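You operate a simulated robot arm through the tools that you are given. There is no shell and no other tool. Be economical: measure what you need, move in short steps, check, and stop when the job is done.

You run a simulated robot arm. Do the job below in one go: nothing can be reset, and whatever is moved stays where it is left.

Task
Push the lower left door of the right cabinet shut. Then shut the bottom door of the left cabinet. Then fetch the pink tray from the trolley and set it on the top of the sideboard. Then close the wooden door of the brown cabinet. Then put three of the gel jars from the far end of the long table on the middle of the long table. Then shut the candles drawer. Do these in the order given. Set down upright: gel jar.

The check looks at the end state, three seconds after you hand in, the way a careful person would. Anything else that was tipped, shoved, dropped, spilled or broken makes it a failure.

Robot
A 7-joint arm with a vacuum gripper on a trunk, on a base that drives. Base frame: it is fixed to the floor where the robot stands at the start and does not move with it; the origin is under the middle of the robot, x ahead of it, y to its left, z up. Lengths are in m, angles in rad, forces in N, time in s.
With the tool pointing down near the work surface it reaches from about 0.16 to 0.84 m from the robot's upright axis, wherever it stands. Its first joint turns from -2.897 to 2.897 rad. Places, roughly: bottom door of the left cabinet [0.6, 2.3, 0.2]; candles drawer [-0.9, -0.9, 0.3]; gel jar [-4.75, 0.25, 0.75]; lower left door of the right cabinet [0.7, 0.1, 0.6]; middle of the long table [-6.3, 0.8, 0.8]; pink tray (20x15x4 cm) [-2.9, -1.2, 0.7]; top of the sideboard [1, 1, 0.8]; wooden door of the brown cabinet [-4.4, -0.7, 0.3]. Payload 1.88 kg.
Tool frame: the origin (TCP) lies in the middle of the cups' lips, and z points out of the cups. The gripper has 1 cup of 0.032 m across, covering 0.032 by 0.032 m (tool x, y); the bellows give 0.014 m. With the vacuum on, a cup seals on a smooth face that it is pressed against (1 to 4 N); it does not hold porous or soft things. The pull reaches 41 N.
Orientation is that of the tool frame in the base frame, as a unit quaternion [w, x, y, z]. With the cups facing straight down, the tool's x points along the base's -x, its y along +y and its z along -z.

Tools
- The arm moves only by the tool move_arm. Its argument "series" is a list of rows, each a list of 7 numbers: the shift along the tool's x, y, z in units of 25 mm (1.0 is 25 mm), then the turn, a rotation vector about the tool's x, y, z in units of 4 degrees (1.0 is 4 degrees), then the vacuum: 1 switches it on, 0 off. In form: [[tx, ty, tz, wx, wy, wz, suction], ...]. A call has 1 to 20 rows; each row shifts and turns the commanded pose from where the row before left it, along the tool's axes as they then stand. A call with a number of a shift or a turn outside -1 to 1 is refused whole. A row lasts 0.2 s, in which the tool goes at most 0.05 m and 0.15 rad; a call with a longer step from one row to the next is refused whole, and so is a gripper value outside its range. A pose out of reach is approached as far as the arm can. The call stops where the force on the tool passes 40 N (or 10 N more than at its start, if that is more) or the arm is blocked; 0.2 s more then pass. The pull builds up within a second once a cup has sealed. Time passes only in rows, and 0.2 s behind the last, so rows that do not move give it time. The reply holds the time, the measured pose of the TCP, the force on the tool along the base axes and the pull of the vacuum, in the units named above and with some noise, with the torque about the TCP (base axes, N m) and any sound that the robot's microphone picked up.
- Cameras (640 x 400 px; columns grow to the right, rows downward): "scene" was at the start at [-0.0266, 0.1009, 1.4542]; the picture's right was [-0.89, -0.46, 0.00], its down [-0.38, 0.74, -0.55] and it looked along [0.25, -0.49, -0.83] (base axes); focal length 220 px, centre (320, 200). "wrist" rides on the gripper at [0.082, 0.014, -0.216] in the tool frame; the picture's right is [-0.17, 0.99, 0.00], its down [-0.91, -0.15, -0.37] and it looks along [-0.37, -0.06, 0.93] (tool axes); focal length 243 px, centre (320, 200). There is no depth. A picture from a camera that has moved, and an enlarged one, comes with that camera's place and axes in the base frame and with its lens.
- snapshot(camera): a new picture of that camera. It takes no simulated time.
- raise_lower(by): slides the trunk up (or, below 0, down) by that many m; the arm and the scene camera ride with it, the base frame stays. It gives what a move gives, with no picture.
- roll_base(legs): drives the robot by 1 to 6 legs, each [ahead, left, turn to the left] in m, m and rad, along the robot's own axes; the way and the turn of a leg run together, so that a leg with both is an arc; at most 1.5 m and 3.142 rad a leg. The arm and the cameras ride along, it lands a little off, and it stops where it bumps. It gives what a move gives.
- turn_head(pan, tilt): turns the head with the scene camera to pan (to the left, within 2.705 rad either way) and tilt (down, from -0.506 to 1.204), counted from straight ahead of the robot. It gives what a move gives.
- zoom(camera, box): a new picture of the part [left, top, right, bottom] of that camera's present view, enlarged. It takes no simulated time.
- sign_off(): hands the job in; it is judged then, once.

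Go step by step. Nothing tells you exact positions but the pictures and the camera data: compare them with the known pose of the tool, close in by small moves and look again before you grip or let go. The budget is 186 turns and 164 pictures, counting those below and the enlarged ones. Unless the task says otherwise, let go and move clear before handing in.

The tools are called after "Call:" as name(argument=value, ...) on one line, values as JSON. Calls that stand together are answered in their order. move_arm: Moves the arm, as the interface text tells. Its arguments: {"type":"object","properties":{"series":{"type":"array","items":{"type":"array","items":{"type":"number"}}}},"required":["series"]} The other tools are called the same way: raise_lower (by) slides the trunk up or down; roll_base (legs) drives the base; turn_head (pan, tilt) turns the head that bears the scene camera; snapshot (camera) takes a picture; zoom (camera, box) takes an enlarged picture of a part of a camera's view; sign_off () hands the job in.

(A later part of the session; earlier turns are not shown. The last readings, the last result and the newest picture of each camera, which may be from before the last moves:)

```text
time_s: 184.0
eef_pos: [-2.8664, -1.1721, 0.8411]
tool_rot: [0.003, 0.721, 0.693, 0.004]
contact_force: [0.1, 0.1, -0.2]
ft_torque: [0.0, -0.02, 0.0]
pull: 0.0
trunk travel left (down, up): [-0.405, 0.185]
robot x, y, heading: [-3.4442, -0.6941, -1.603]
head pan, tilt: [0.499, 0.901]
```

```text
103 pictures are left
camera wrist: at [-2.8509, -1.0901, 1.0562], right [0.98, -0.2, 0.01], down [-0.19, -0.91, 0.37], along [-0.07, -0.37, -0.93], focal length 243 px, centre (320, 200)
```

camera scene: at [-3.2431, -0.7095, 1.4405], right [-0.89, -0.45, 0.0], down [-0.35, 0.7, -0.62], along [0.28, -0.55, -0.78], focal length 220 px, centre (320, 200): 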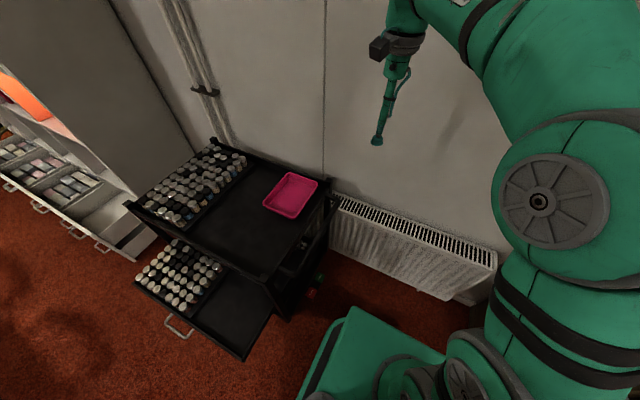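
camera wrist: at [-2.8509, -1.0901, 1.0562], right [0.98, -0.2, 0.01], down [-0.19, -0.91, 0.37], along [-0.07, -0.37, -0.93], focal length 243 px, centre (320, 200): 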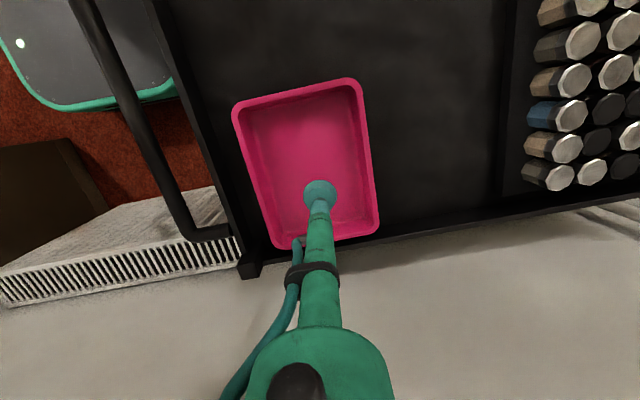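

The TCP projects almost onto the tray's centre. I'll descend with the vacuum on.

Call:
move_arm(series=[[0, -0.4, 1, 0, 0, 0, 1], [0, 0, 1, 0, 0, 0, 1], [0, 0, 1, 0, 0, 0, 1], [0, 0, 0.8, 0, 0, 0, 1], [0, 0, 0.3, 0, 0, 0, 1], [0, 0, 0.3, 0, 0, 0, 1]])

Call:
snapshot(camera="wrist")

```text
time_s: 185.4
eef_pos: [-2.8777, -1.1717, 0.7304]
tool_rot: [0.004, 0.721, 0.693, 0.002]
contact_force: [0.5, 0.7, 0.2]
ft_torque: [-0.01, 0.02, -0.01]
pull: 0.0
trunk travel left (down, up): [-0.405, 0.185]
robot x, y, heading: [-3.4402, -0.694, -1.601]
head pan, tilt: [0.499, 0.901]
```

```text
102 pictures are left
camera wrist: at [-2.8624, -1.088, 0.9461], right [0.98, -0.2, 0.01], down [-0.19, -0.91, 0.37], along [-0.07, -0.37, -0.93], focal length 243 px, centre (320, 200)
```

wrist: 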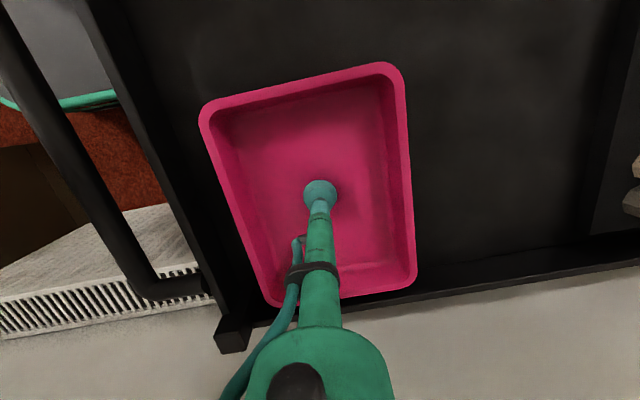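

The cup is close to the tray's floor. I'll keep descending in small steps.

Call:
move_arm(series=[[0, 0, 0.25, 0, 0, 0, 1], [0, 0, 0.25, 0, 0, 0, 1], [0, 0, 0.2, 0, 0, 0, 1], [0, 0, 0.2, 0, 0, 0, 1]])

```text
time_s: 186.4
eef_pos: [-2.8757, -1.1698, 0.713]
tool_rot: [0.008, 0.722, 0.692, 0.003]
contact_force: [-6.4, 11.9, 31.9]
ft_torque: [0.0, 0.0, -0.54]
pull: 40.5
trunk travel left (down, up): [-0.405, 0.185]
robot x, y, heading: [-3.4452, -0.6936, -1.603]
head pan, tilt: [0.499, 0.901]
```

The cup is sealed with a pull of 40 N. I'll lift.

Call:
move_arm(series=[[0, 0, -0.4, 0, 0, 0, 1], [0, 0, -0.8, 0, 0, 0, 1], [0, 0, -1, 0, 0, 0, 1], [0, 0, -1, 0, 0, 0, 1], [0, 0, -1, 0, 0, 0, 1], [0, 0, -1, 0, 0, 0, 1], [0, 0, -1, 0, 0, 0, 1], [0, 0, -1, 0, 0, 0, 1], [0, 0, -1, 0, 0, 0, 1], [0, 0, -1, 0, 0, 0, 1]])

Call:
snapshot(camera="wrist")

```text
time_s: 188.6
eef_pos: [-2.8781, -1.1701, 0.9345]
tool_rot: [0.004, 0.721, 0.693, 0.003]
contact_force: [0.4, 0.5, -1.5]
ft_torque: [-0.02, 0.03, 0.05]
pull: 41.1
trunk travel left (down, up): [-0.405, 0.185]
robot x, y, heading: [-3.4397, -0.6928, -1.602]
head pan, tilt: [0.499, 0.901]
```

```text
101 pictures are left
camera wrist: at [-2.8624, -1.0884, 1.1507], right [0.98, -0.2, 0.01], down [-0.19, -0.91, 0.37], along [-0.07, -0.37, -0.93], focal length 243 px, centre (320, 200)
```

wrist: 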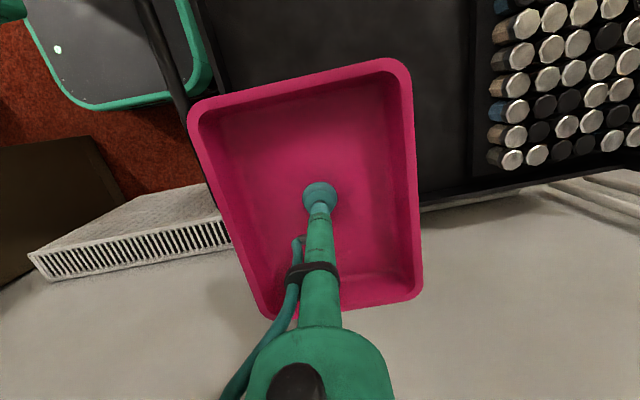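

The tray is lifted. I'll bring it in front of the robot.

Call:
move_arm(series=[[0, -1, -0.3, 0, 0, 0, 1], [0, -1, -0.3, 0, 0, 0, 1], [0, -1, -0.3, 0, 0, 0, 1], [0, -1, -0.3, 0, 0, 0, 1], [0, -1, -0.3, 0, 0, 0, 1], [0, -1, -0.3, 0, 0, 0, 1], [0, -1, -0.3, 0, 0, 0, 1], [0, -1, -0.3, 0, 0, 0, 1], [0, -1, -0.3, 0, 0, 0, 1], [0, -1, -0.3, 0, 0, 0, 1], [0, -1, 0, 0, 0, 0, 1], [0, -1, 0, 0, 0, 0, 1], [0, -1, 0, 0, 0, 0, 1], [0, -1, 0, 0, 0, 0, 1], [0, -1, 0, 0, 0, 0, 1], [0, -1, 0, 0, 0, 0, 1]])

Call:
roll_base(legs=[[-0.58, 0, 0]])

Call:
turn_head(pan=1.5, tilt=0.7)

Call:
snapshot(camera="scene")

```text
time_s: 192.0
eef_pos: [-3.2792, -1.1537, 1.0086]
tool_rot: [0.003, 0.721, 0.693, 0.003]
contact_force: [-0.6, 0.1, -0.9]
ft_torque: [0.04, 0.04, 0.04]
pull: 40.9
trunk travel left (down, up): [-0.405, 0.185]
robot x, y, heading: [-3.4433, -0.6981, -1.606]
head pan, tilt: [0.499, 0.901]
```

```text
time_s: 195.4
eef_pos: [-3.2637, -0.5648, 1.0095]
tool_rot: [0.004, 0.726, 0.687, 0.003]
contact_force: [-0.5, 0.4, -1.6]
ft_torque: [0.01, 0.02, -0.01]
pull: 41.0
trunk travel left (down, up): [-0.405, 0.185]
robot x, y, heading: [-3.4242, -0.1067, -1.614]
head pan, tilt: [0.499, 0.901]
```

```text
time_s: 196.6
eef_pos: [-3.2632, -0.5642, 1.0093]
tool_rot: [0.004, 0.726, 0.687, 0.002]
contact_force: [-0.9, -0.4, -0.7]
ft_torque: [0.05, 0.0, -0.01]
pull: 40.5
trunk travel left (down, up): [-0.405, 0.185]
robot x, y, heading: [-3.4182, -0.102, -1.614]
head pan, tilt: [1.499, 0.7]
```

```text
100 pictures are left
camera scene: at [-3.1694, -0.063, 1.4567], right [-0.12, -0.99, 0.0], down [-0.64, 0.08, -0.76], along [0.76, -0.09, -0.64], focal length 220 px, centre (320, 200)
```

scene: 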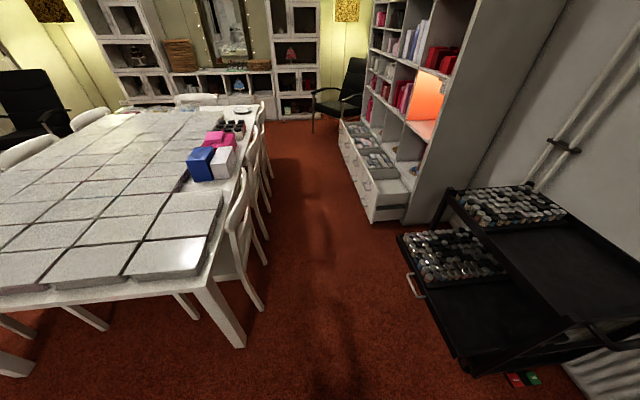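

The corridor back is clear. I'll turn to face +x and drive back along it.

Call:
roll_base(legs=[[0, 0, 1.614]])

Call:
turn_head(pan=0.0, tilt=0.6)

Call:
snapshot(camera="scene")

```text
time_s: 201.0
eef_pos: [-2.9726, 0.0791, 1.01]
tool_rot: [0.001, -0.003, 1.0, 0.004]
contact_force: [-0.8, -0.2, -1.5]
ft_torque: [-0.02, -0.01, 0.01]
pull: 40.6
trunk travel left (down, up): [-0.405, 0.185]
robot x, y, heading: [-3.418, -0.1049, 0.014]
head pan, tilt: [1.499, 0.7]
```

```text
time_s: 202.6
eef_pos: [-2.9729, 0.0803, 1.0091]
tool_rot: [0.001, -0.003, 1.0, 0.004]
contact_force: [-1.5, -0.3, -0.9]
ft_torque: [0.03, 0.03, 0.01]
pull: 40.1
trunk travel left (down, up): [-0.405, 0.185]
robot x, y, heading: [-3.4196, -0.1094, 0.014]
head pan, tilt: [0.0, 0.6]
```

```text
99 pictures are left
camera scene: at [-3.3941, 0.0588, 1.4653], right [0.01, -1.0, 0.0], down [-0.56, -0.01, -0.83], along [0.82, 0.01, -0.56], focal length 220 px, centre (320, 200)
```

scene: 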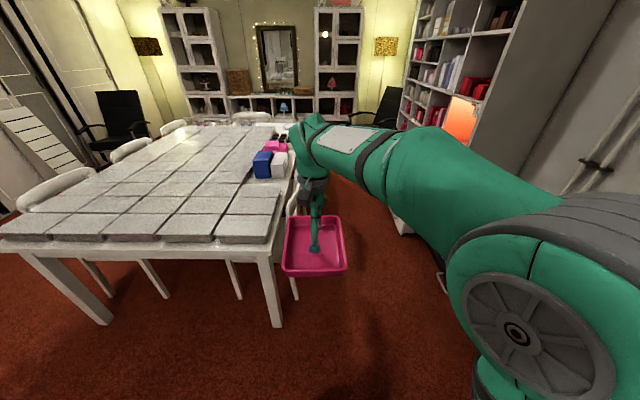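

I'll shift the tray a little right and up for clearance, then drive.

Call:
move_arm(series=[[0, -1, -0.5, 0, 0, 0, 1], [0, -1, -0.5, 0, 0, 0, 1], [0, -1, -0.5, 0, 0, 0, 1], [0, -1, -0.5, 0, 0, 0, 1]])

Call:
roll_base(legs=[[0.3, -0.04, -0.014], [1.2, 0, 0], [1.2, 0, 0]])

Call:
turn_head(pan=-0.4, tilt=0.8)

Call:
snapshot(camera="scene")

```text
time_s: 203.6
eef_pos: [-2.9722, -0.0222, 1.0583]
tool_rot: [0.0, -0.003, 1.0, 0.004]
contact_force: [-0.1, -0.4, -0.9]
ft_torque: [-0.01, 0.06, 0.01]
pull: 40.6
trunk travel left (down, up): [-0.405, 0.185]
robot x, y, heading: [-3.4223, -0.1054, 0.015]
head pan, tilt: [0.0, 0.6]
```

```text
time_s: 217.1
eef_pos: [-0.2542, -0.026, 1.0587]
tool_rot: [0.002, -0.007, 1.0, 0.004]
contact_force: [0.3, 0.6, -1.8]
ft_torque: [0.02, 0.0, 0.03]
pull: 40.4
trunk travel left (down, up): [-0.405, 0.185]
robot x, y, heading: [-0.7045, -0.113, 0.022]
head pan, tilt: [0.0, 0.6]
```

```text
time_s: 218.0
eef_pos: [-0.2556, -0.0257, 1.0592]
tool_rot: [0.0, -0.007, 1.0, 0.004]
contact_force: [0.3, -0.3, -1.2]
ft_torque: [-0.05, 0.0, 0.0]
pull: 40.8
trunk travel left (down, up): [-0.405, 0.185]
robot x, y, heading: [-0.7017, -0.114, 0.022]
head pan, tilt: [-0.4, 0.799]
```

```text
98 pictures are left
camera scene: at [-0.6909, 0.02, 1.4485], right [-0.37, -0.93, 0.0], down [-0.67, 0.26, -0.7], along [0.65, -0.26, -0.72], focal length 220 px, centre (320, 200)
```

scene: 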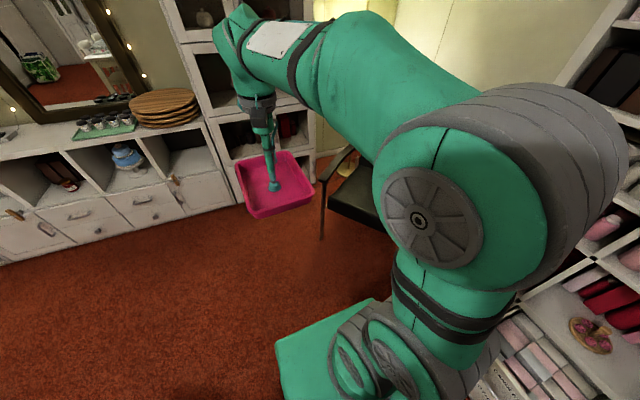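

Now I'll drive around to in front of the sideboard, near y≈1.0.

Call:
roll_base(legs=[[0.45, 0.1, -0.022], [0.25, 0.3, 0], [0.1, 0.68, 0]])

Call:
turn_head(pan=0.1, tilt=0.8)

Call:
snapshot(camera="scene")

Call:
snapshot(camera="wrist")

```text
time_s: 226.1
eef_pos: [0.5549, 1.0349, 1.0583]
tool_rot: [0.001, 0.015, 1.0, 0.004]
contact_force: [1.0, -0.2, -1.8]
ft_torque: [0.01, 0.03, 0.01]
pull: 40.4
trunk travel left (down, up): [-0.405, 0.185]
robot x, y, heading: [0.1031, 0.9658, -0.023]
head pan, tilt: [-0.4, 0.799]
```

```text
time_s: 227.1
eef_pos: [0.5552, 1.0362, 1.0587]
tool_rot: [0.0, 0.015, 1.0, 0.005]
contact_force: [-0.6, 0.1, -2.2]
ft_torque: [-0.02, -0.01, -0.03]
pull: 41.2
trunk travel left (down, up): [-0.405, 0.185]
robot x, y, heading: [0.101, 0.9656, -0.021]
head pan, tilt: [0.099, 0.799]
```

```text
97 pictures are left
camera scene: at [0.1288, 1.1386, 1.4484], right [0.08, -1.0, 0.0], down [-0.71, -0.06, -0.7], along [0.7, 0.05, -0.72], focal length 220 px, centre (320, 200)
```

scene: 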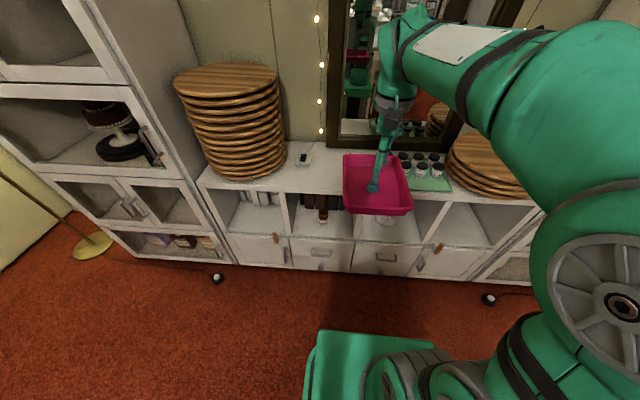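

```text
96 pictures are left
camera wrist: at [0.474, 1.0499, 1.2747], right [0.2, 0.98, 0.01], down [0.91, -0.18, 0.37], along [0.37, -0.06, -0.93], focal length 243 px, centre (320, 200)
```

wrist: 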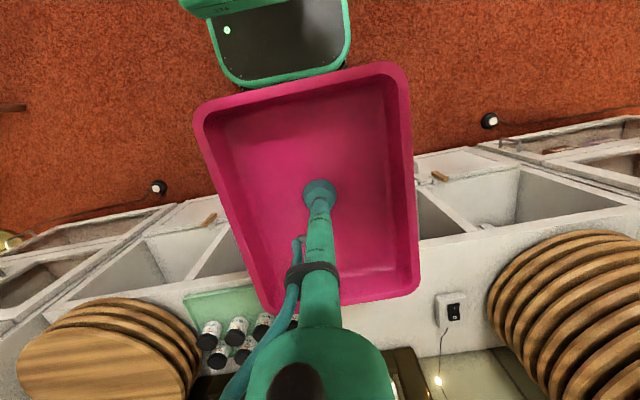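

There is a free space on the sideboard between the green tray (y<0.91) and the phone (y>1.24). I'll aim for (0.975, 1.075).

Call:
roll_base(legs=[[0.22, 0.04, 0.02]])

Call:
snapshot(camera="scene")

```text
time_s: 228.8
eef_pos: [0.7761, 1.0808, 1.0588]
tool_rot: [0.0, 0.004, 1.0, 0.005]
contact_force: [-0.3, -1.3, -1.6]
ft_torque: [-0.01, 0.0, 0.01]
pull: 40.6
trunk travel left (down, up): [-0.405, 0.185]
robot x, y, heading: [0.3259, 1.0056, 0.001]
head pan, tilt: [0.099, 0.799]
```

```text
95 pictures are left
camera scene: at [0.3472, 1.1755, 1.4484], right [0.1, -1.0, 0.0], down [-0.71, -0.07, -0.7], along [0.69, 0.07, -0.72], focal length 220 px, centre (320, 200)
```

scene: 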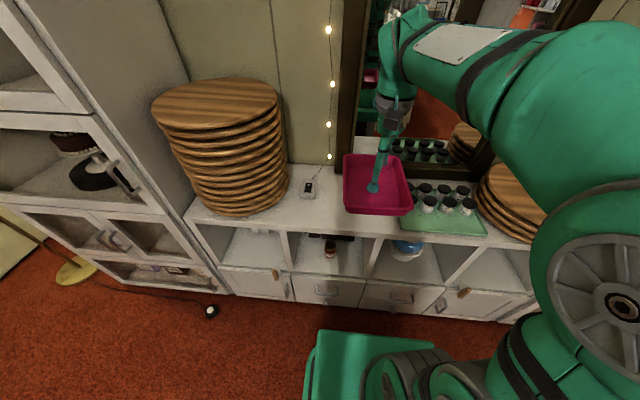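

I'll move the tray over the free space and take a look.

Call:
move_arm(series=[[-1, 0.05, 0, 0, 0, 0, 1], [-1, 0.05, 0, 0, 0, 0, 1], [-1, 0.05, 0, 0, 0, 0, 1], [-1, 0.05, 0, 0, 0, 0, 1], [-1, 0.05, 0, 0, 0, 0, 1], [-1, 0.05, 0, 0, 0, 0, 1], [-1, 0.05, 0, 0, 0, 0, 1], [-0.8, 0.05, 0, 0, 0, 0, 1], [0, 0, 1, 0, 0, 0, 1], [0, 0, 1, 0, 0, 0, 1], [0, 0, 1, 0, 0, 0, 1], [0, 0, 1, 0, 0, 0, 1]])

Call:
snapshot(camera="scene")

Call:
snapshot(camera="wrist")

```text
time_s: 231.4
eef_pos: [0.9725, 1.0899, 0.9563]
tool_rot: [0.0, 0.005, 1.0, 0.006]
contact_force: [0.1, -0.4, -1.0]
ft_torque: [-0.03, 0.01, 0.01]
pull: 40.4
trunk travel left (down, up): [-0.405, 0.185]
robot x, y, heading: [0.3273, 1.0004, 0.001]
head pan, tilt: [0.099, 0.799]
```

```text
94 pictures are left
camera scene: at [0.3472, 1.1755, 1.4485], right [0.1, -1.0, 0.0], down [-0.71, -0.07, -0.7], along [0.69, 0.07, -0.72], focal length 220 px, centre (320, 200)
```

scene: 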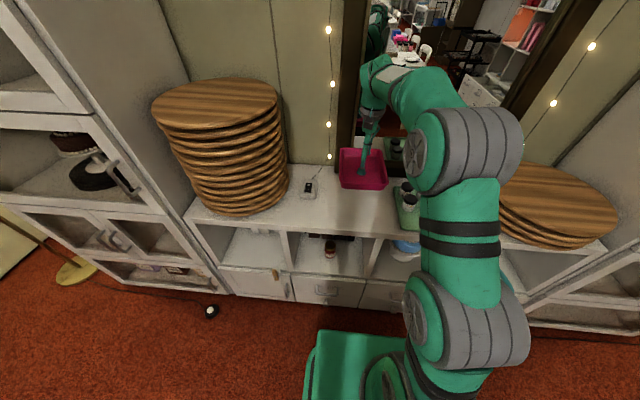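

```text
93 pictures are left
camera wrist: at [0.8901, 1.1027, 1.1713], right [0.18, 0.98, 0.01], down [0.91, -0.17, 0.37], along [0.37, -0.06, -0.93], focal length 243 px, centre (320, 200)
```

wrist: 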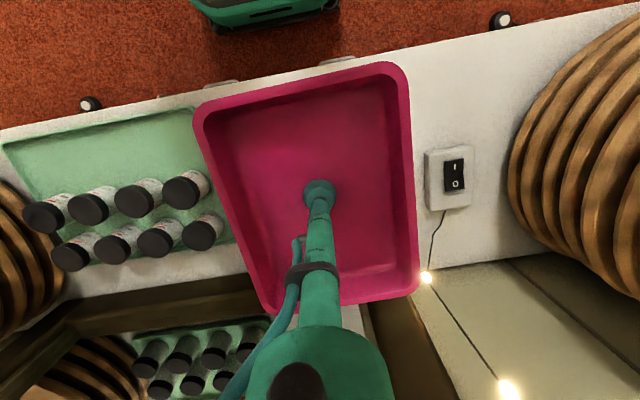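

The landing area is clear on both sides. I'll lower the tray.

Call:
move_arm(series=[[0, 0, 1, 0, 0, 0, 1], [0, 0, 1, 0, 0, 0, 1], [0, 0, 1, 0, 0, 0, 1], [0, 0, 1, 0, 0, 0, 1], [0, 0, 0.5, 0, 0, 0, 1], [0, 0, 0.3, 0, 0, 0, 1], [0, 0, 0.2, 0, 0, 0, 1]])

Call:
snapshot(camera="wrist")

```text
time_s: 233.0
eef_pos: [0.9706, 1.0908, 0.8342]
tool_rot: [0.0, 0.005, 1.0, 0.006]
contact_force: [0.5, -0.3, -1.2]
ft_torque: [-0.03, 0.02, 0.0]
pull: 40.4
trunk travel left (down, up): [-0.405, 0.185]
robot x, y, heading: [0.3241, 1.002, -0.002]
head pan, tilt: [0.099, 0.799]
```

```text
92 pictures are left
camera wrist: at [0.8882, 1.1033, 1.0504], right [0.18, 0.98, 0.01], down [0.91, -0.17, 0.37], along [0.37, -0.06, -0.93], focal length 243 px, centre (320, 200)
```

wrist: 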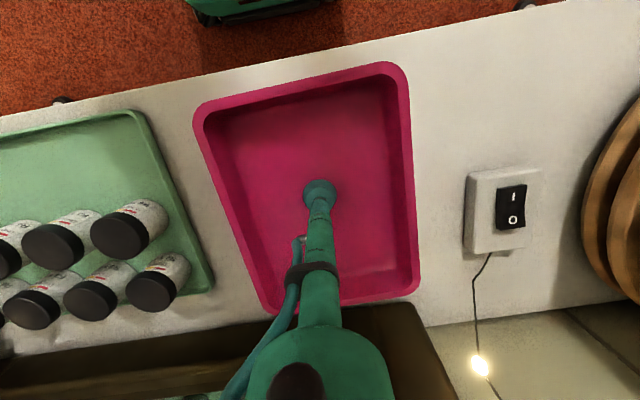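

The clearances are fine; I'll continue down in small steps until it touches.

Call:
move_arm(series=[[0, 0, 0.2, 0, 0, 0, 1], [0, 0, 0.2, 0, 0, 0, 1], [0, 0, 0.15, 0, 0, 0, 1]])

```text
time_s: 233.8
eef_pos: [0.9706, 1.0903, 0.82]
tool_rot: [-0.001, 0.005, 1.0, 0.005]
contact_force: [0.2, -0.6, -0.6]
ft_torque: [-0.02, 0.03, -0.01]
pull: 41.0
trunk travel left (down, up): [-0.405, 0.185]
robot x, y, heading: [0.3245, 1.007, -0.003]
head pan, tilt: [0.099, 0.799]
```

Call:
move_arm(series=[[0, 0, 0.15, 0, 0, 0, 1], [0, 0, 0.15, 0, 0, 0, 1]])

Call:
zoom(camera="scene", box=[280, 130, 440, 230])

```text
time_s: 234.4
eef_pos: [0.9702, 1.091, 0.8132]
tool_rot: [-0.001, 0.006, 1.0, 0.004]
contact_force: [0.1, 0.7, -1.6]
ft_torque: [-0.04, -0.02, -0.02]
pull: 41.0
trunk travel left (down, up): [-0.405, 0.185]
robot x, y, heading: [0.3289, 1.006, -0.005]
head pan, tilt: [0.099, 0.799]
```

```text
4.00 times, centred on (360, 180) of scene
camera zoom: at [0.3473, 1.1756, 1.4484], right [0.1, -1.0, 0.0], down [-0.71, -0.07, -0.7], along [0.69, 0.07, -0.72], focal length 878 px, centre (160, 280)
```

zoom: 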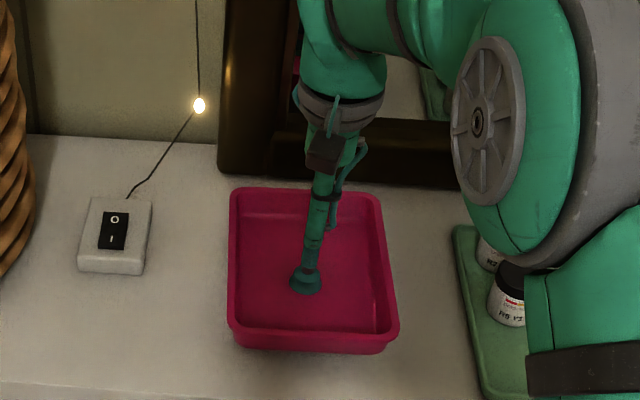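

Not touching yet. I'll go down a little further.

Call:
move_arm(series=[[0, 0, 0.15, 0, 0, 0, 1], [0, 0, 0.15, 0, 0, 0, 1], [0, 0, 0.15, 0, 0, 0, 1]])

Call:
move_arm(series=[[0, 0, 0.12, 0, 0, 0, 1], [0, 0, 0.12, 0, 0, 0, 1]])

```text
time_s: 235.2
eef_pos: [0.9705, 1.0908, 0.8009]
tool_rot: [0.0, 0.006, 1.0, 0.005]
contact_force: [-1.0, 0.3, -1.5]
ft_torque: [0.0, -0.01, -0.04]
pull: 39.8
trunk travel left (down, up): [-0.405, 0.185]
robot x, y, heading: [0.325, 1.0064, -0.003]
head pan, tilt: [0.099, 0.799]
```

```text
time_s: 235.8
eef_pos: [0.9711, 1.0913, 0.7948]
tool_rot: [-0.001, 0.005, 1.0, 0.004]
contact_force: [0.6, -0.6, -2.0]
ft_torque: [-0.01, 0.01, 0.01]
pull: 41.1
trunk travel left (down, up): [-0.405, 0.185]
robot x, y, heading: [0.3256, 1.0059, -0.001]
head pan, tilt: [0.099, 0.799]
```

Call:
move_arm(series=[[0, 0, 0.15, 0, 0, 0, 1], [0, 0, 0.15, 0, 0, 0, 1]])

Call:
zoom(camera="scene", box=[280, 130, 440, 230])

```text
time_s: 236.4
eef_pos: [0.9725, 1.0904, 0.7879]
tool_rot: [0.0, 0.005, 1.0, 0.004]
contact_force: [0.2, -0.2, -1.7]
ft_torque: [-0.01, -0.03, 0.01]
pull: 40.6
trunk travel left (down, up): [-0.405, 0.185]
robot x, y, heading: [0.3248, 1.005, -0.003]
head pan, tilt: [0.099, 0.799]
```

```text
4.00 times, centred on (360, 180) of scene
camera zoom: at [0.3473, 1.1756, 1.4484], right [0.1, -1.0, 0.0], down [-0.71, -0.07, -0.7], along [0.69, 0.07, -0.72], focal length 878 px, centre (160, 280)
```

zoom: 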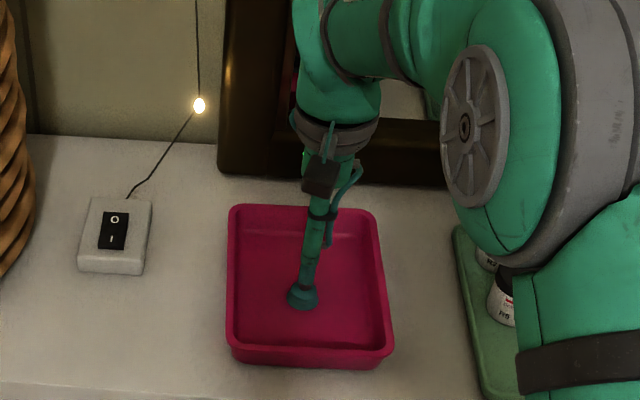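

The sideboard top is lower than I assumed, about z≈0.76, which puts its front edge near x≈0.865. I'll shift the tray 5 cm further back before setting it down.

Call:
move_arm(series=[[-0.7, 0, 0, 0, 0, 0, 1], [-0.7, 0, 0, 0, 0, 0, 1], [-0.6, 0, 0, 0, 0, 0, 1]])

Call:
snapshot(camera="wrist")

Call:
snapshot(camera="scene")

```text
time_s: 237.2
eef_pos: [1.0218, 1.0904, 0.7872]
tool_rot: [0.0, 0.006, 1.0, 0.005]
contact_force: [0.7, -0.3, -0.8]
ft_torque: [-0.05, 0.01, 0.02]
pull: 40.2
trunk travel left (down, up): [-0.405, 0.185]
robot x, y, heading: [0.3254, 1.0028, -0.005]
head pan, tilt: [0.099, 0.799]
```

```text
89 pictures are left
camera wrist: at [0.9396, 1.1027, 1.0027], right [0.18, 0.98, 0.01], down [0.91, -0.17, 0.37], along [0.37, -0.06, -0.93], focal length 243 px, centre (320, 200)
```

wrist: 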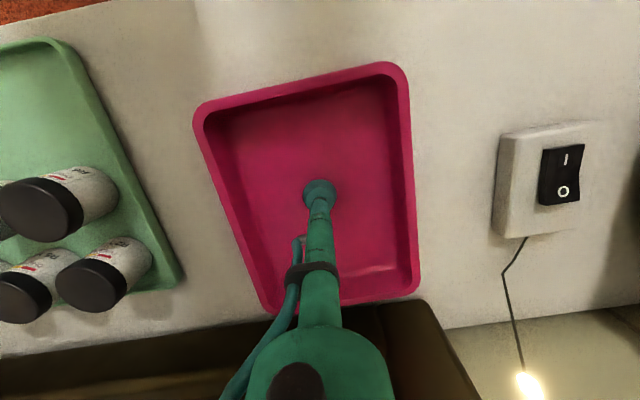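

```text
88 pictures are left
camera scene: at [0.3473, 1.1756, 1.4484], right [0.1, -1.0, 0.0], down [-0.71, -0.07, -0.7], along [0.69, 0.07, -0.72], focal length 220 px, centre (320, 200)
```

scene: 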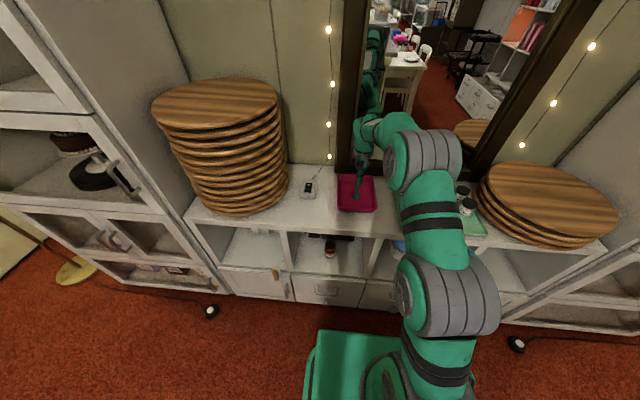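

The tray is now well on the top and short of the mirror. I'll lower it to contact.

Call:
move_arm(series=[[0, 0, 0.2, 0, 0, 0, 1], [0, 0, 0.2, 0, 0, 0, 1]])

Call:
move_arm(series=[[0, 0, 0.16, 0, 0, 0, 1], [0, 0, 0.16, 0, 0, 0, 1]])

Call:
zoom(camera="scene", box=[280, 130, 440, 230])

```text
time_s: 237.8
eef_pos: [1.0213, 1.0897, 0.7838]
tool_rot: [0.004, 0.006, 1.0, 0.006]
contact_force: [-10.1, -1.8, 23.3]
ft_torque: [-0.05, 0.16, 0.1]
pull: 41.0
trunk travel left (down, up): [-0.405, 0.185]
robot x, y, heading: [0.3243, 1.0029, -0.003]
head pan, tilt: [0.099, 0.799]
```

```text
time_s: 238.4
eef_pos: [1.0212, 1.0906, 0.7731]
tool_rot: [0.004, 0.005, 1.0, 0.006]
contact_force: [-4.9, -3.6, 31.9]
ft_torque: [-0.01, 0.02, -0.23]
pull: 40.8
trunk travel left (down, up): [-0.405, 0.185]
robot x, y, heading: [0.3264, 1.0016, 0.002]
head pan, tilt: [0.099, 0.799]
```

```text
4.00 times, centred on (360, 180) of scene
camera zoom: at [0.3446, 1.175, 1.4487], right [0.1, -1.0, 0.0], down [-0.71, -0.07, -0.7], along [0.7, 0.07, -0.72], focal length 878 px, centre (160, 280)
```

zoom: 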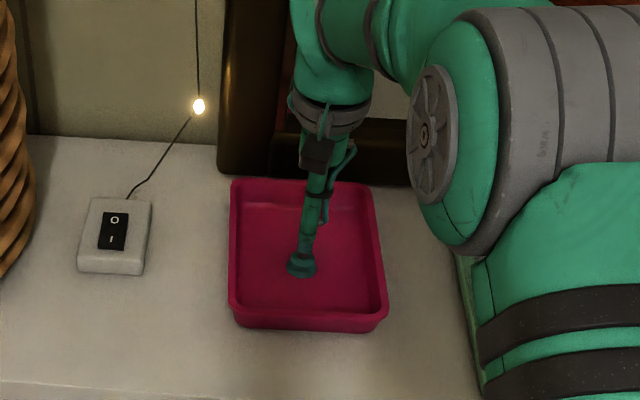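

The tray is resting on the sideboard. I'll release the vacuum and rise.

Call:
move_arm(series=[[0, 0, -0.2, 0, 0, 0, 0], [0, 0, 0, 0, 0, 0, 0], [0, 0, 0, 0, 0, 0, 0], [0, 0, 0, 0, 0, 0, 0], [0, 0, -0.3, 0, 0, 0, 0], [0, 0, -0.5, 0, 0, 0, 0], [0, 0, -1, 0, 0, 0, 0], [0, 0, -1, 0, 0, 0, 0], [0, 0, -1, 0, 0, 0, 0], [0, 0, -1, 0, 0, 0, 0], [0, 0, -1, 0, 0, 0, 0], [0, 0, -1, 0, 0, 0, 0], [0, 0, -1, 0, 0, 0, 0], [0, 0, -1, 0, 0, 0, 0], [0, 0, -1, 0, 0, 0, 0], [0, 0, -1, 0, 0, 0, 0]])

Call:
snapshot(camera="wrist")

Call:
snapshot(camera="scene")

```text
time_s: 241.8
eef_pos: [1.0196, 1.0869, 1.0437]
tool_rot: [0.0, 0.005, 1.0, 0.005]
contact_force: [-0.7, 0.0, 0.7]
ft_torque: [0.0, 0.0, 0.03]
pull: 0.1
trunk travel left (down, up): [-0.405, 0.185]
robot x, y, heading: [0.3257, 1.0048, -0.005]
head pan, tilt: [0.099, 0.799]
```

```text
86 pictures are left
camera wrist: at [0.9392, 1.1001, 1.2589], right [0.18, 0.98, 0.01], down [0.91, -0.17, 0.37], along [0.37, -0.06, -0.93], focal length 243 px, centre (320, 200)
```

wrist: 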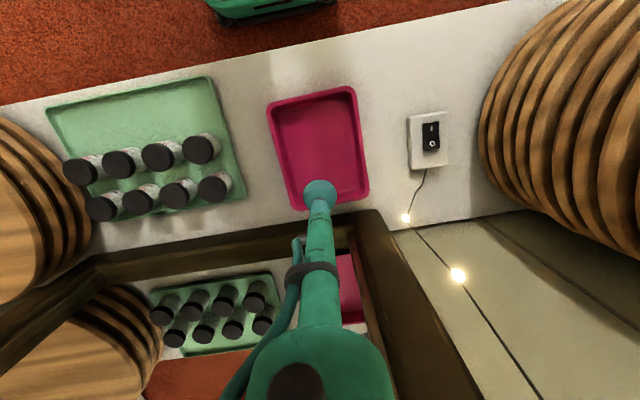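

```text
85 pictures are left
camera scene: at [0.3474, 1.1756, 1.4484], right [0.1, -1.0, 0.0], down [-0.71, -0.07, -0.7], along [0.69, 0.07, -0.72], focal length 220 px, centre (320, 200)
```

scene: 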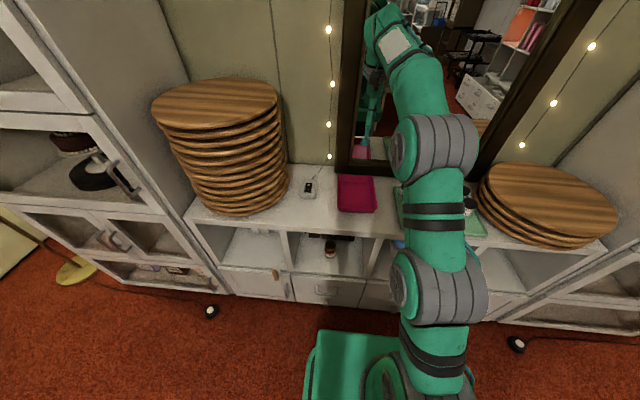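

The tray is in place and nothing else was disturbed. I'll retract the arm and reverse along the same path toward the brown cabinet.

Call:
move_arm(series=[[1, -0.2, 0, 0, 0, 0, 0], [1, -0.2, 0, 0, 0, 0, 0], [1, -0.2, 0, 0, 0, 0, 0], [1, -0.2, 0, 0, 0, 0, 0], [1, -0.2, 0, 0, 0, 0, 0], [1, -0.2, 0, 0, 0, 0, 0], [1, -0.2, 0, 0, 0, 0, 0], [1, -0.2, 0, 0, 0, 0, 0], [1, -0.2, 0, 0, 0, 0, 0], [1, -0.2, 0, 0, 0, 0, 0]])

Call:
roll_base(legs=[[-0.22, -0.04, 0], [-0.1, -0.68, 0], [-0.25, -0.3, 0], [-0.45, -0.1, 0]])

Call:
turn_head(pan=2.7, tilt=0.6)

Call:
snapshot(camera="scene")

```text
time_s: 244.0
eef_pos: [0.7716, 1.0397, 1.046]
tool_rot: [0.0, 0.005, 1.0, 0.005]
contact_force: [-0.1, -0.6, 0.1]
ft_torque: [-0.01, 0.05, 0.01]
pull: 0.1
trunk travel left (down, up): [-0.405, 0.185]
robot x, y, heading: [0.3268, 1.0021, 0.006]
head pan, tilt: [0.099, 0.799]
```

```text
time_s: 253.3
eef_pos: [-0.2483, -0.059, 1.0468]
tool_rot: [-0.001, 0.018, 1.0, 0.004]
contact_force: [0.1, 0.2, 0.5]
ft_torque: [-0.02, 0.0, -0.02]
pull: 0.1
trunk travel left (down, up): [-0.405, 0.185]
robot x, y, heading: [-0.6957, -0.0844, -0.023]
head pan, tilt: [0.099, 0.799]
```

```text
time_s: 255.7
eef_pos: [-0.2485, -0.0587, 1.0466]
tool_rot: [0.0, 0.018, 1.0, 0.005]
contact_force: [0.3, -0.6, 0.4]
ft_torque: [-0.01, -0.03, -0.01]
pull: 0.1
trunk travel left (down, up): [-0.405, 0.185]
robot x, y, heading: [-0.6952, -0.0867, -0.025]
head pan, tilt: [2.7, 0.6]
```

```text
84 pictures are left
camera scene: at [-0.8291, 0.1199, 1.4653], right [0.45, 0.89, 0.0], down [0.5, -0.25, -0.83], along [-0.74, 0.37, -0.56], focal length 220 px, centre (320, 200)
```

scene: 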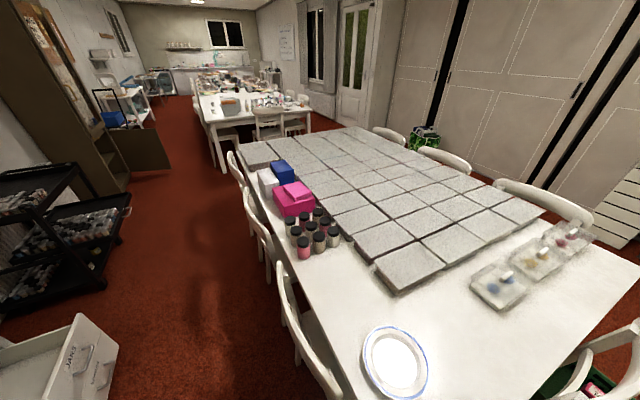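

I'll reverse along the corridor to x≈-3.4.

Call:
roll_base(legs=[[-0.3, -0.06, 0.025], [-1.2, 0, 0], [-1.2, 0, 0]])

Call:
turn_head(pan=-2.5, tilt=0.7)

Call:
snapshot(camera="scene")

```text
time_s: 269.0
eef_pos: [-2.935, -0.0785, 1.0461]
tool_rot: [-0.001, 0.022, 1.0, 0.004]
contact_force: [-0.7, 0.0, 0.7]
ft_torque: [0.0, 0.0, -0.01]
pull: 0.1
trunk travel left (down, up): [-0.405, 0.185]
robot x, y, heading: [-3.3836, -0.1008, -0.034]
head pan, tilt: [2.7, 0.6]
```

```text
time_s: 273.1
eef_pos: [-2.9362, -0.0777, 1.0459]
tool_rot: [0.0, 0.021, 1.0, 0.004]
contact_force: [-0.9, 0.8, 0.4]
ft_torque: [0.02, 0.01, 0.03]
pull: 0.1
trunk travel left (down, up): [-0.405, 0.185]
robot x, y, heading: [-3.3815, -0.1, -0.037]
head pan, tilt: [-2.499, 0.7]
```

```text
83 pictures are left
camera scene: at [-3.5048, 0.0169, 1.4567], right [-0.57, 0.82, 0.0], down [0.53, 0.37, -0.76], along [-0.63, -0.44, -0.64], focal length 220 px, centre (320, 200)
```

scene: 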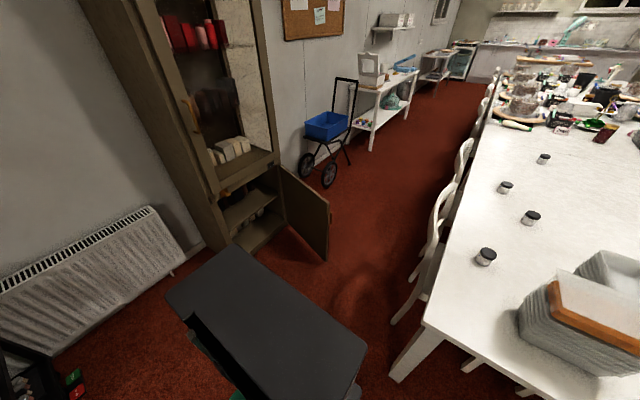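

The brown cabinet's lower wooden door is hinged near (-4.44,-0.99), with its free edge near (-4.33,-0.5) and its top at z≈0.63. I'll face -y at about (-3.85,-0.17) and sweep it shut from its outer side.

Call:
roll_base(legs=[[0, 0, -1.535], [0.06, 0, 0], [0, -0.45, 0]])

Call:
turn_head(pan=-0.5, tilt=0.8)

Call:
snapshot(camera="scene")

Call:
snapshot(camera="wrist")

```text
time_s: 280.2
eef_pos: [-3.8129, -0.6013, 1.0459]
tool_rot: [0.003, 0.719, 0.695, 0.003]
contact_force: [-0.4, 0.5, -0.5]
ft_torque: [-0.01, 0.02, -0.02]
pull: 0.0
trunk travel left (down, up): [-0.405, 0.185]
robot x, y, heading: [-3.8396, -0.1535, -1.592]
head pan, tilt: [-2.499, 0.7]
```

```text
time_s: 282.1
eef_pos: [-3.813, -0.6004, 1.0458]
tool_rot: [0.003, 0.719, 0.695, 0.004]
contact_force: [-0.2, -0.3, 0.5]
ft_torque: [0.04, -0.03, -0.01]
pull: 0.1
trunk travel left (down, up): [-0.405, 0.185]
robot x, y, heading: [-3.8369, -0.1523, -1.595]
head pan, tilt: [-0.499, 0.799]
```

```text
82 pictures are left
camera scene: at [-3.7135, -0.168, 1.4484], right [-0.87, 0.5, 0.0], down [0.36, 0.62, -0.7], along [-0.35, -0.6, -0.72], focal length 220 px, centre (320, 200)
```

scene: 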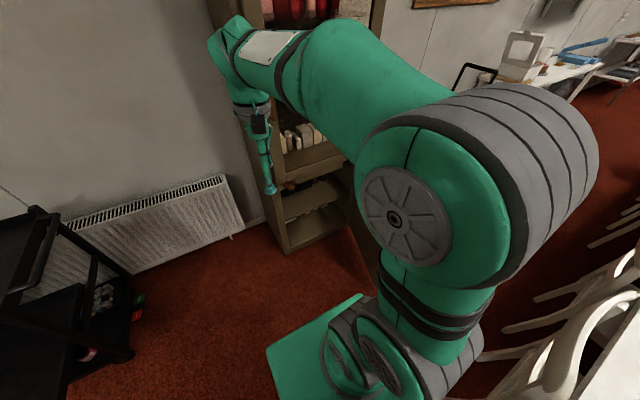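

```text
81 pictures are left
camera wrist: at [-3.7981, -0.5188, 1.2615], right [0.98, -0.2, 0.01], down [-0.19, -0.91, 0.37], along [-0.07, -0.37, -0.93], focal length 243 px, centre (320, 200)
```

wrist: 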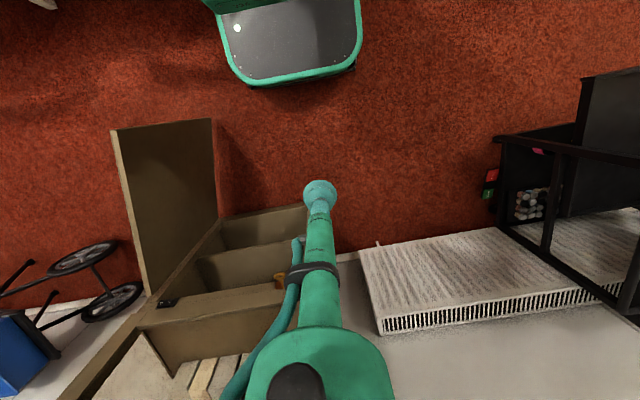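

The door's free edge is at (-4.295,-0.49) and its top at 0.64. I'll move the tool over to its far, outer side at height.

Call:
move_arm(series=[[0.13, -0.97, 0, 0, 0, 0, 0], [0.13, -0.97, 0, 0, 0, 0, 0], [0.13, -0.97, 0, 0, 0, 0, 0], [0.13, -0.97, 0, 0, 0, 0, 0], [0.13, -0.97, 0, 0, 0, 0, 0], [0.13, -0.97, 0, 0, 0, 0, 0], [0.13, -0.97, 0, 0, 0, 0, 0], [0.13, -0.97, 0, 0, 0, 0, 0], [0.13, -0.97, 0, 0, 0, 0, 0], [0.13, -0.97, 0, 0, 0, 0, 0], [0.13, -0.97, 0, 0, 0, 0, 0], [0.13, -0.97, 0, 0, 0, 0, 0], [0.13, -0.97, 0, 0, 0, 0, 0], [0.13, -0.97, 0, 0, 0, 0, 0], [0.13, -0.97, 0, 0, 0, 0, 0], [0.13, -0.97, 0, 0, 0, 0, 0], [0.13, -0.97, 0, 0, 0, 0, 0], [0.13, -0.97, 0, 0, 0, 0, 0], [0.13, -0.97, 0, 0, 0, 0, 0], [0.13, -0.97, 0, 0, 0, 0, 0]])

Call:
move_arm(series=[[0.13, -0.97, 0, 0, 0, 0, 0], [0.13, -0.97, 0, 0, 0, 0, 0], [0.13, -0.97, 0, 0, 0, 0, 0], [0.13, -0.97, 0, 0, 0, 0, 0], [0.13, -0.97, 0, 0, 0, 0, 0]])

Call:
snapshot(camera="wrist")

Call:
snapshot(camera="scene")

```text
time_s: 286.3
eef_pos: [-4.2955, -0.5226, 1.0388]
tool_rot: [0.003, 0.719, 0.695, 0.003]
contact_force: [-0.6, -0.6, 0.7]
ft_torque: [0.01, 0.01, 0.01]
pull: 0.1
trunk travel left (down, up): [-0.405, 0.185]
robot x, y, heading: [-3.8403, -0.1559, -1.599]
head pan, tilt: [-0.499, 0.799]
```

```text
time_s: 287.5
eef_pos: [-4.414, -0.5026, 1.0418]
tool_rot: [0.003, 0.718, 0.696, 0.003]
contact_force: [0.7, 0.4, -0.1]
ft_torque: [0.03, 0.03, 0.01]
pull: 0.0
trunk travel left (down, up): [-0.405, 0.185]
robot x, y, heading: [-3.8397, -0.1523, -1.592]
head pan, tilt: [-0.499, 0.799]
```

```text
80 pictures are left
camera wrist: at [-4.399, -0.4208, 1.2559], right [0.98, -0.2, 0.01], down [-0.19, -0.91, 0.37], along [-0.07, -0.37, -0.93], focal length 243 px, centre (320, 200)
```

wrist: 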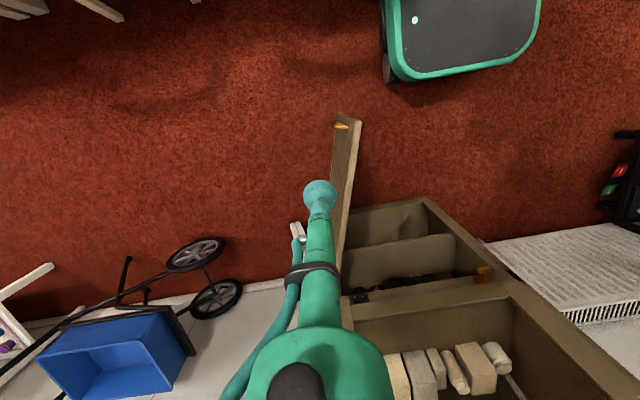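

```text
79 pictures are left
camera scene: at [-3.7135, -0.1681, 1.4484], right [-0.87, 0.5, 0.0], down [0.36, 0.62, -0.7], along [-0.35, -0.6, -0.72], focal length 220 px, centre (320, 200)
```

scene: 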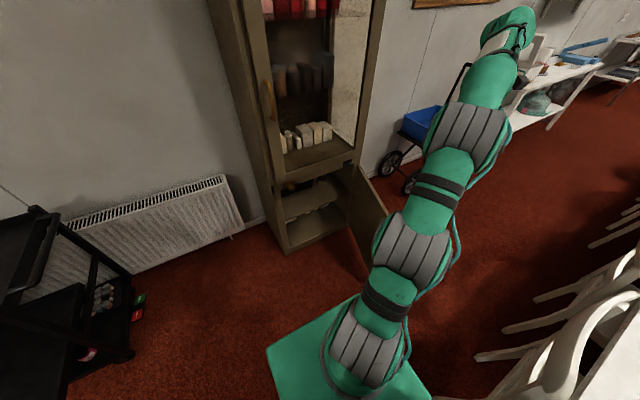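

The tool is on the outer side of the door. I'll come down about 0.4 m with the arm first and then a little with the trunk.

Call:
move_arm(series=[[0, 0, 1, 0, 0, 0, 0], [0, 0, 1, 0, 0, 0, 0], [0, 0, 1, 0, 0, 0, 0], [0, 0, 1, 0, 0, 0, 0], [0, 0, 1, 0, 0, 0, 0], [0, 0, 1, 0, 0, 0, 0], [0, 0, 1, 0, 0, 0, 0], [0, 0, 1, 0, 0, 0, 0], [0, 0, 1, 0, 0, 0, 0], [0, 0, 1, 0, 0, 0, 0], [0, 0, 1, 0, 0, 0, 0], [0, 0, 1, 0, 0, 0, 0], [0, 0, 1, 0, 0, 0, 0], [0, 0, 1, 0, 0, 0, 0]])

Call:
snapshot(camera="wrist")

Call:
snapshot(camera="scene")

```text
time_s: 290.5
eef_pos: [-4.4089, -0.5013, 0.6882]
tool_rot: [0.003, 0.719, 0.695, 0.003]
contact_force: [0.1, 0.6, 0.3]
ft_torque: [0.0, 0.01, 0.02]
pull: 0.0
trunk travel left (down, up): [-0.405, 0.185]
robot x, y, heading: [-3.8385, -0.153, -1.593]
head pan, tilt: [-0.499, 0.799]
```

```text
78 pictures are left
camera wrist: at [-4.3938, -0.4186, 0.9044], right [0.98, -0.2, 0.01], down [-0.19, -0.91, 0.37], along [-0.07, -0.37, -0.93], focal length 243 px, centre (320, 200)
```

wrist: 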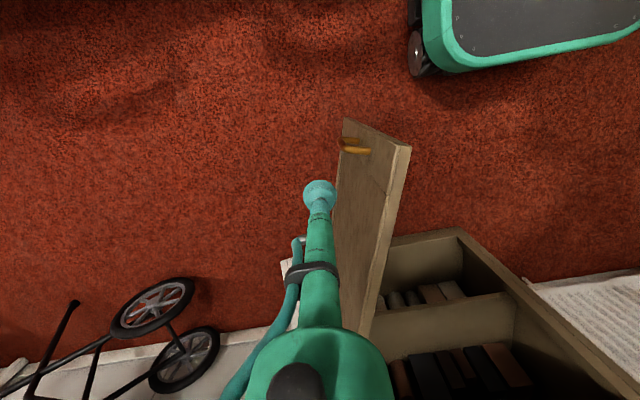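

```text
77 pictures are left
camera scene: at [-3.7135, -0.1679, 1.4485], right [-0.87, 0.5, 0.0], down [0.36, 0.62, -0.7], along [-0.35, -0.6, -0.72], focal length 220 px, centre (320, 200)
```

scene: 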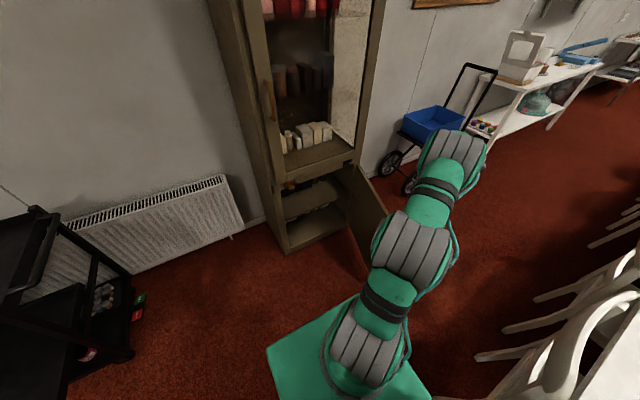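

I'll descend to z≈0.54 and sweep the door toward closed.

Call:
move_arm(series=[[0, 0, 1, 0, 0, 0, 0], [0, 0, 1, 0, 0, 0, 0], [0, 0, 1, 0, 0, 0, 0], [0, 0, 1, 0, 0, 0, 0], [0, 0, 1, 0, 0, 0, 0], [0, 0, 1, 0, 0, 0, 0], [-0.93, 0, 0, 0, 0, 0, 0], [-0.93, 0, 0, 0, 0, 0, 0], [-0.93, 0, 0, 0, 0, 0, 0], [0, 0.87, 0, 0, 0, 0, 0], [0, 0.87, 0, 0, 0, 0, 0], [0, 0.87, 0, 0, 0, 0, 0], [-0.28, 0.85, 0, 0, 0, 0, 0], [-0.28, 0.85, 0, 0, 0, 0, 0], [-0.28, 0.85, 0, 0, 0, 0, 0], [-0.28, 0.85, 0, 0, 0, 0, 0]])

Call:
snapshot(camera="wrist")

Call:
snapshot(camera="scene")

```text
time_s: 293.9
eef_pos: [-4.263, -0.6023, 0.5423]
tool_rot: [0.003, 0.718, 0.696, 0.002]
contact_force: [-0.5, -0.4, -0.2]
ft_torque: [0.03, 0.01, 0.02]
pull: 0.0
trunk travel left (down, up): [-0.405, 0.185]
robot x, y, heading: [-3.8354, -0.1531, -1.598]
head pan, tilt: [-0.499, 0.799]
```

```text
76 pictures are left
camera wrist: at [-4.2486, -0.5205, 0.7579], right [0.98, -0.2, 0.01], down [-0.19, -0.91, 0.37], along [-0.07, -0.37, -0.93], focal length 243 px, centre (320, 200)
```

wrist: 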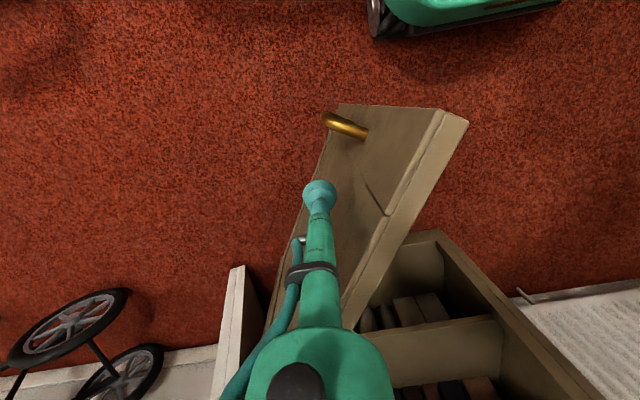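

```text
75 pictures are left
camera scene: at [-3.7137, -0.168, 1.4485], right [-0.87, 0.5, 0.0], down [0.36, 0.62, -0.7], along [-0.35, -0.6, -0.72], focal length 220 px, centre (320, 200)
```

scene: 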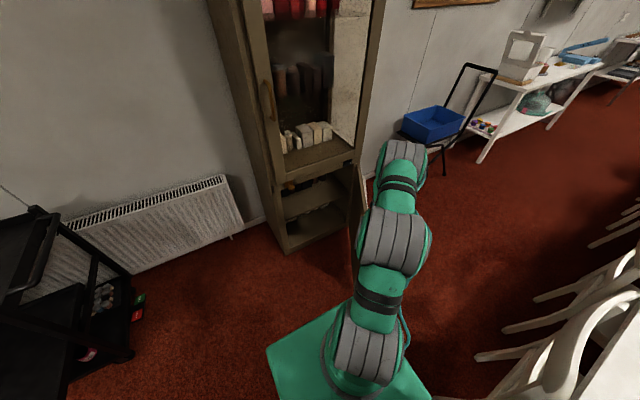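

The door is swinging. I'll continue to about 30°.

Call:
move_arm(series=[[-0.55, 0.87, 0, 0, 0, 0, 0], [-0.55, 0.87, 0, 0, 0, 0, 0], [-0.55, 0.87, 0, 0, 0, 0, 0], [-0.55, 0.87, 0, 0, 0, 0, 0], [-0.77, 0.68, 0, 0, 0, 0, 0], [-0.77, 0.68, 0, 0, 0, 0, 0], [-0.77, 0.68, 0, 0, 0, 0, 0], [-0.77, 0.68, 0, 0, 0, 0, 0]])

Call:
snapshot(camera="wrist")

```text
time_s: 295.7
eef_pos: [-4.1124, -0.7424, 0.5433]
tool_rot: [0.003, 0.719, 0.695, 0.003]
contact_force: [0.0, 0.5, 0.1]
ft_torque: [-0.05, 0.01, 0.0]
pull: 0.1
trunk travel left (down, up): [-0.405, 0.185]
robot x, y, heading: [-3.8414, -0.1535, -1.596]
head pan, tilt: [-0.499, 0.799]
```

```text
74 pictures are left
camera wrist: at [-4.0977, -0.6597, 0.758], right [0.98, -0.2, 0.01], down [-0.19, -0.91, 0.37], along [-0.07, -0.37, -0.93], focal length 243 px, centre (320, 200)
```

wrist: 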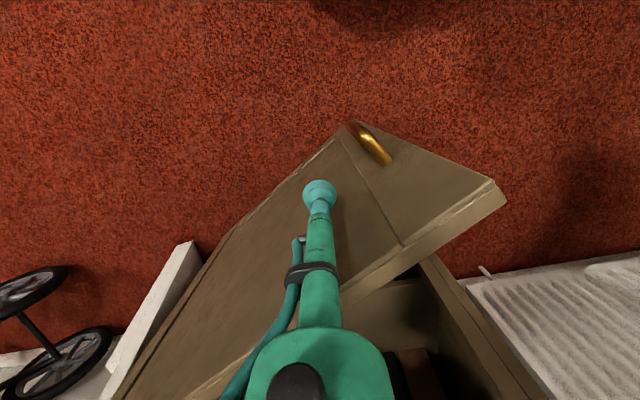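

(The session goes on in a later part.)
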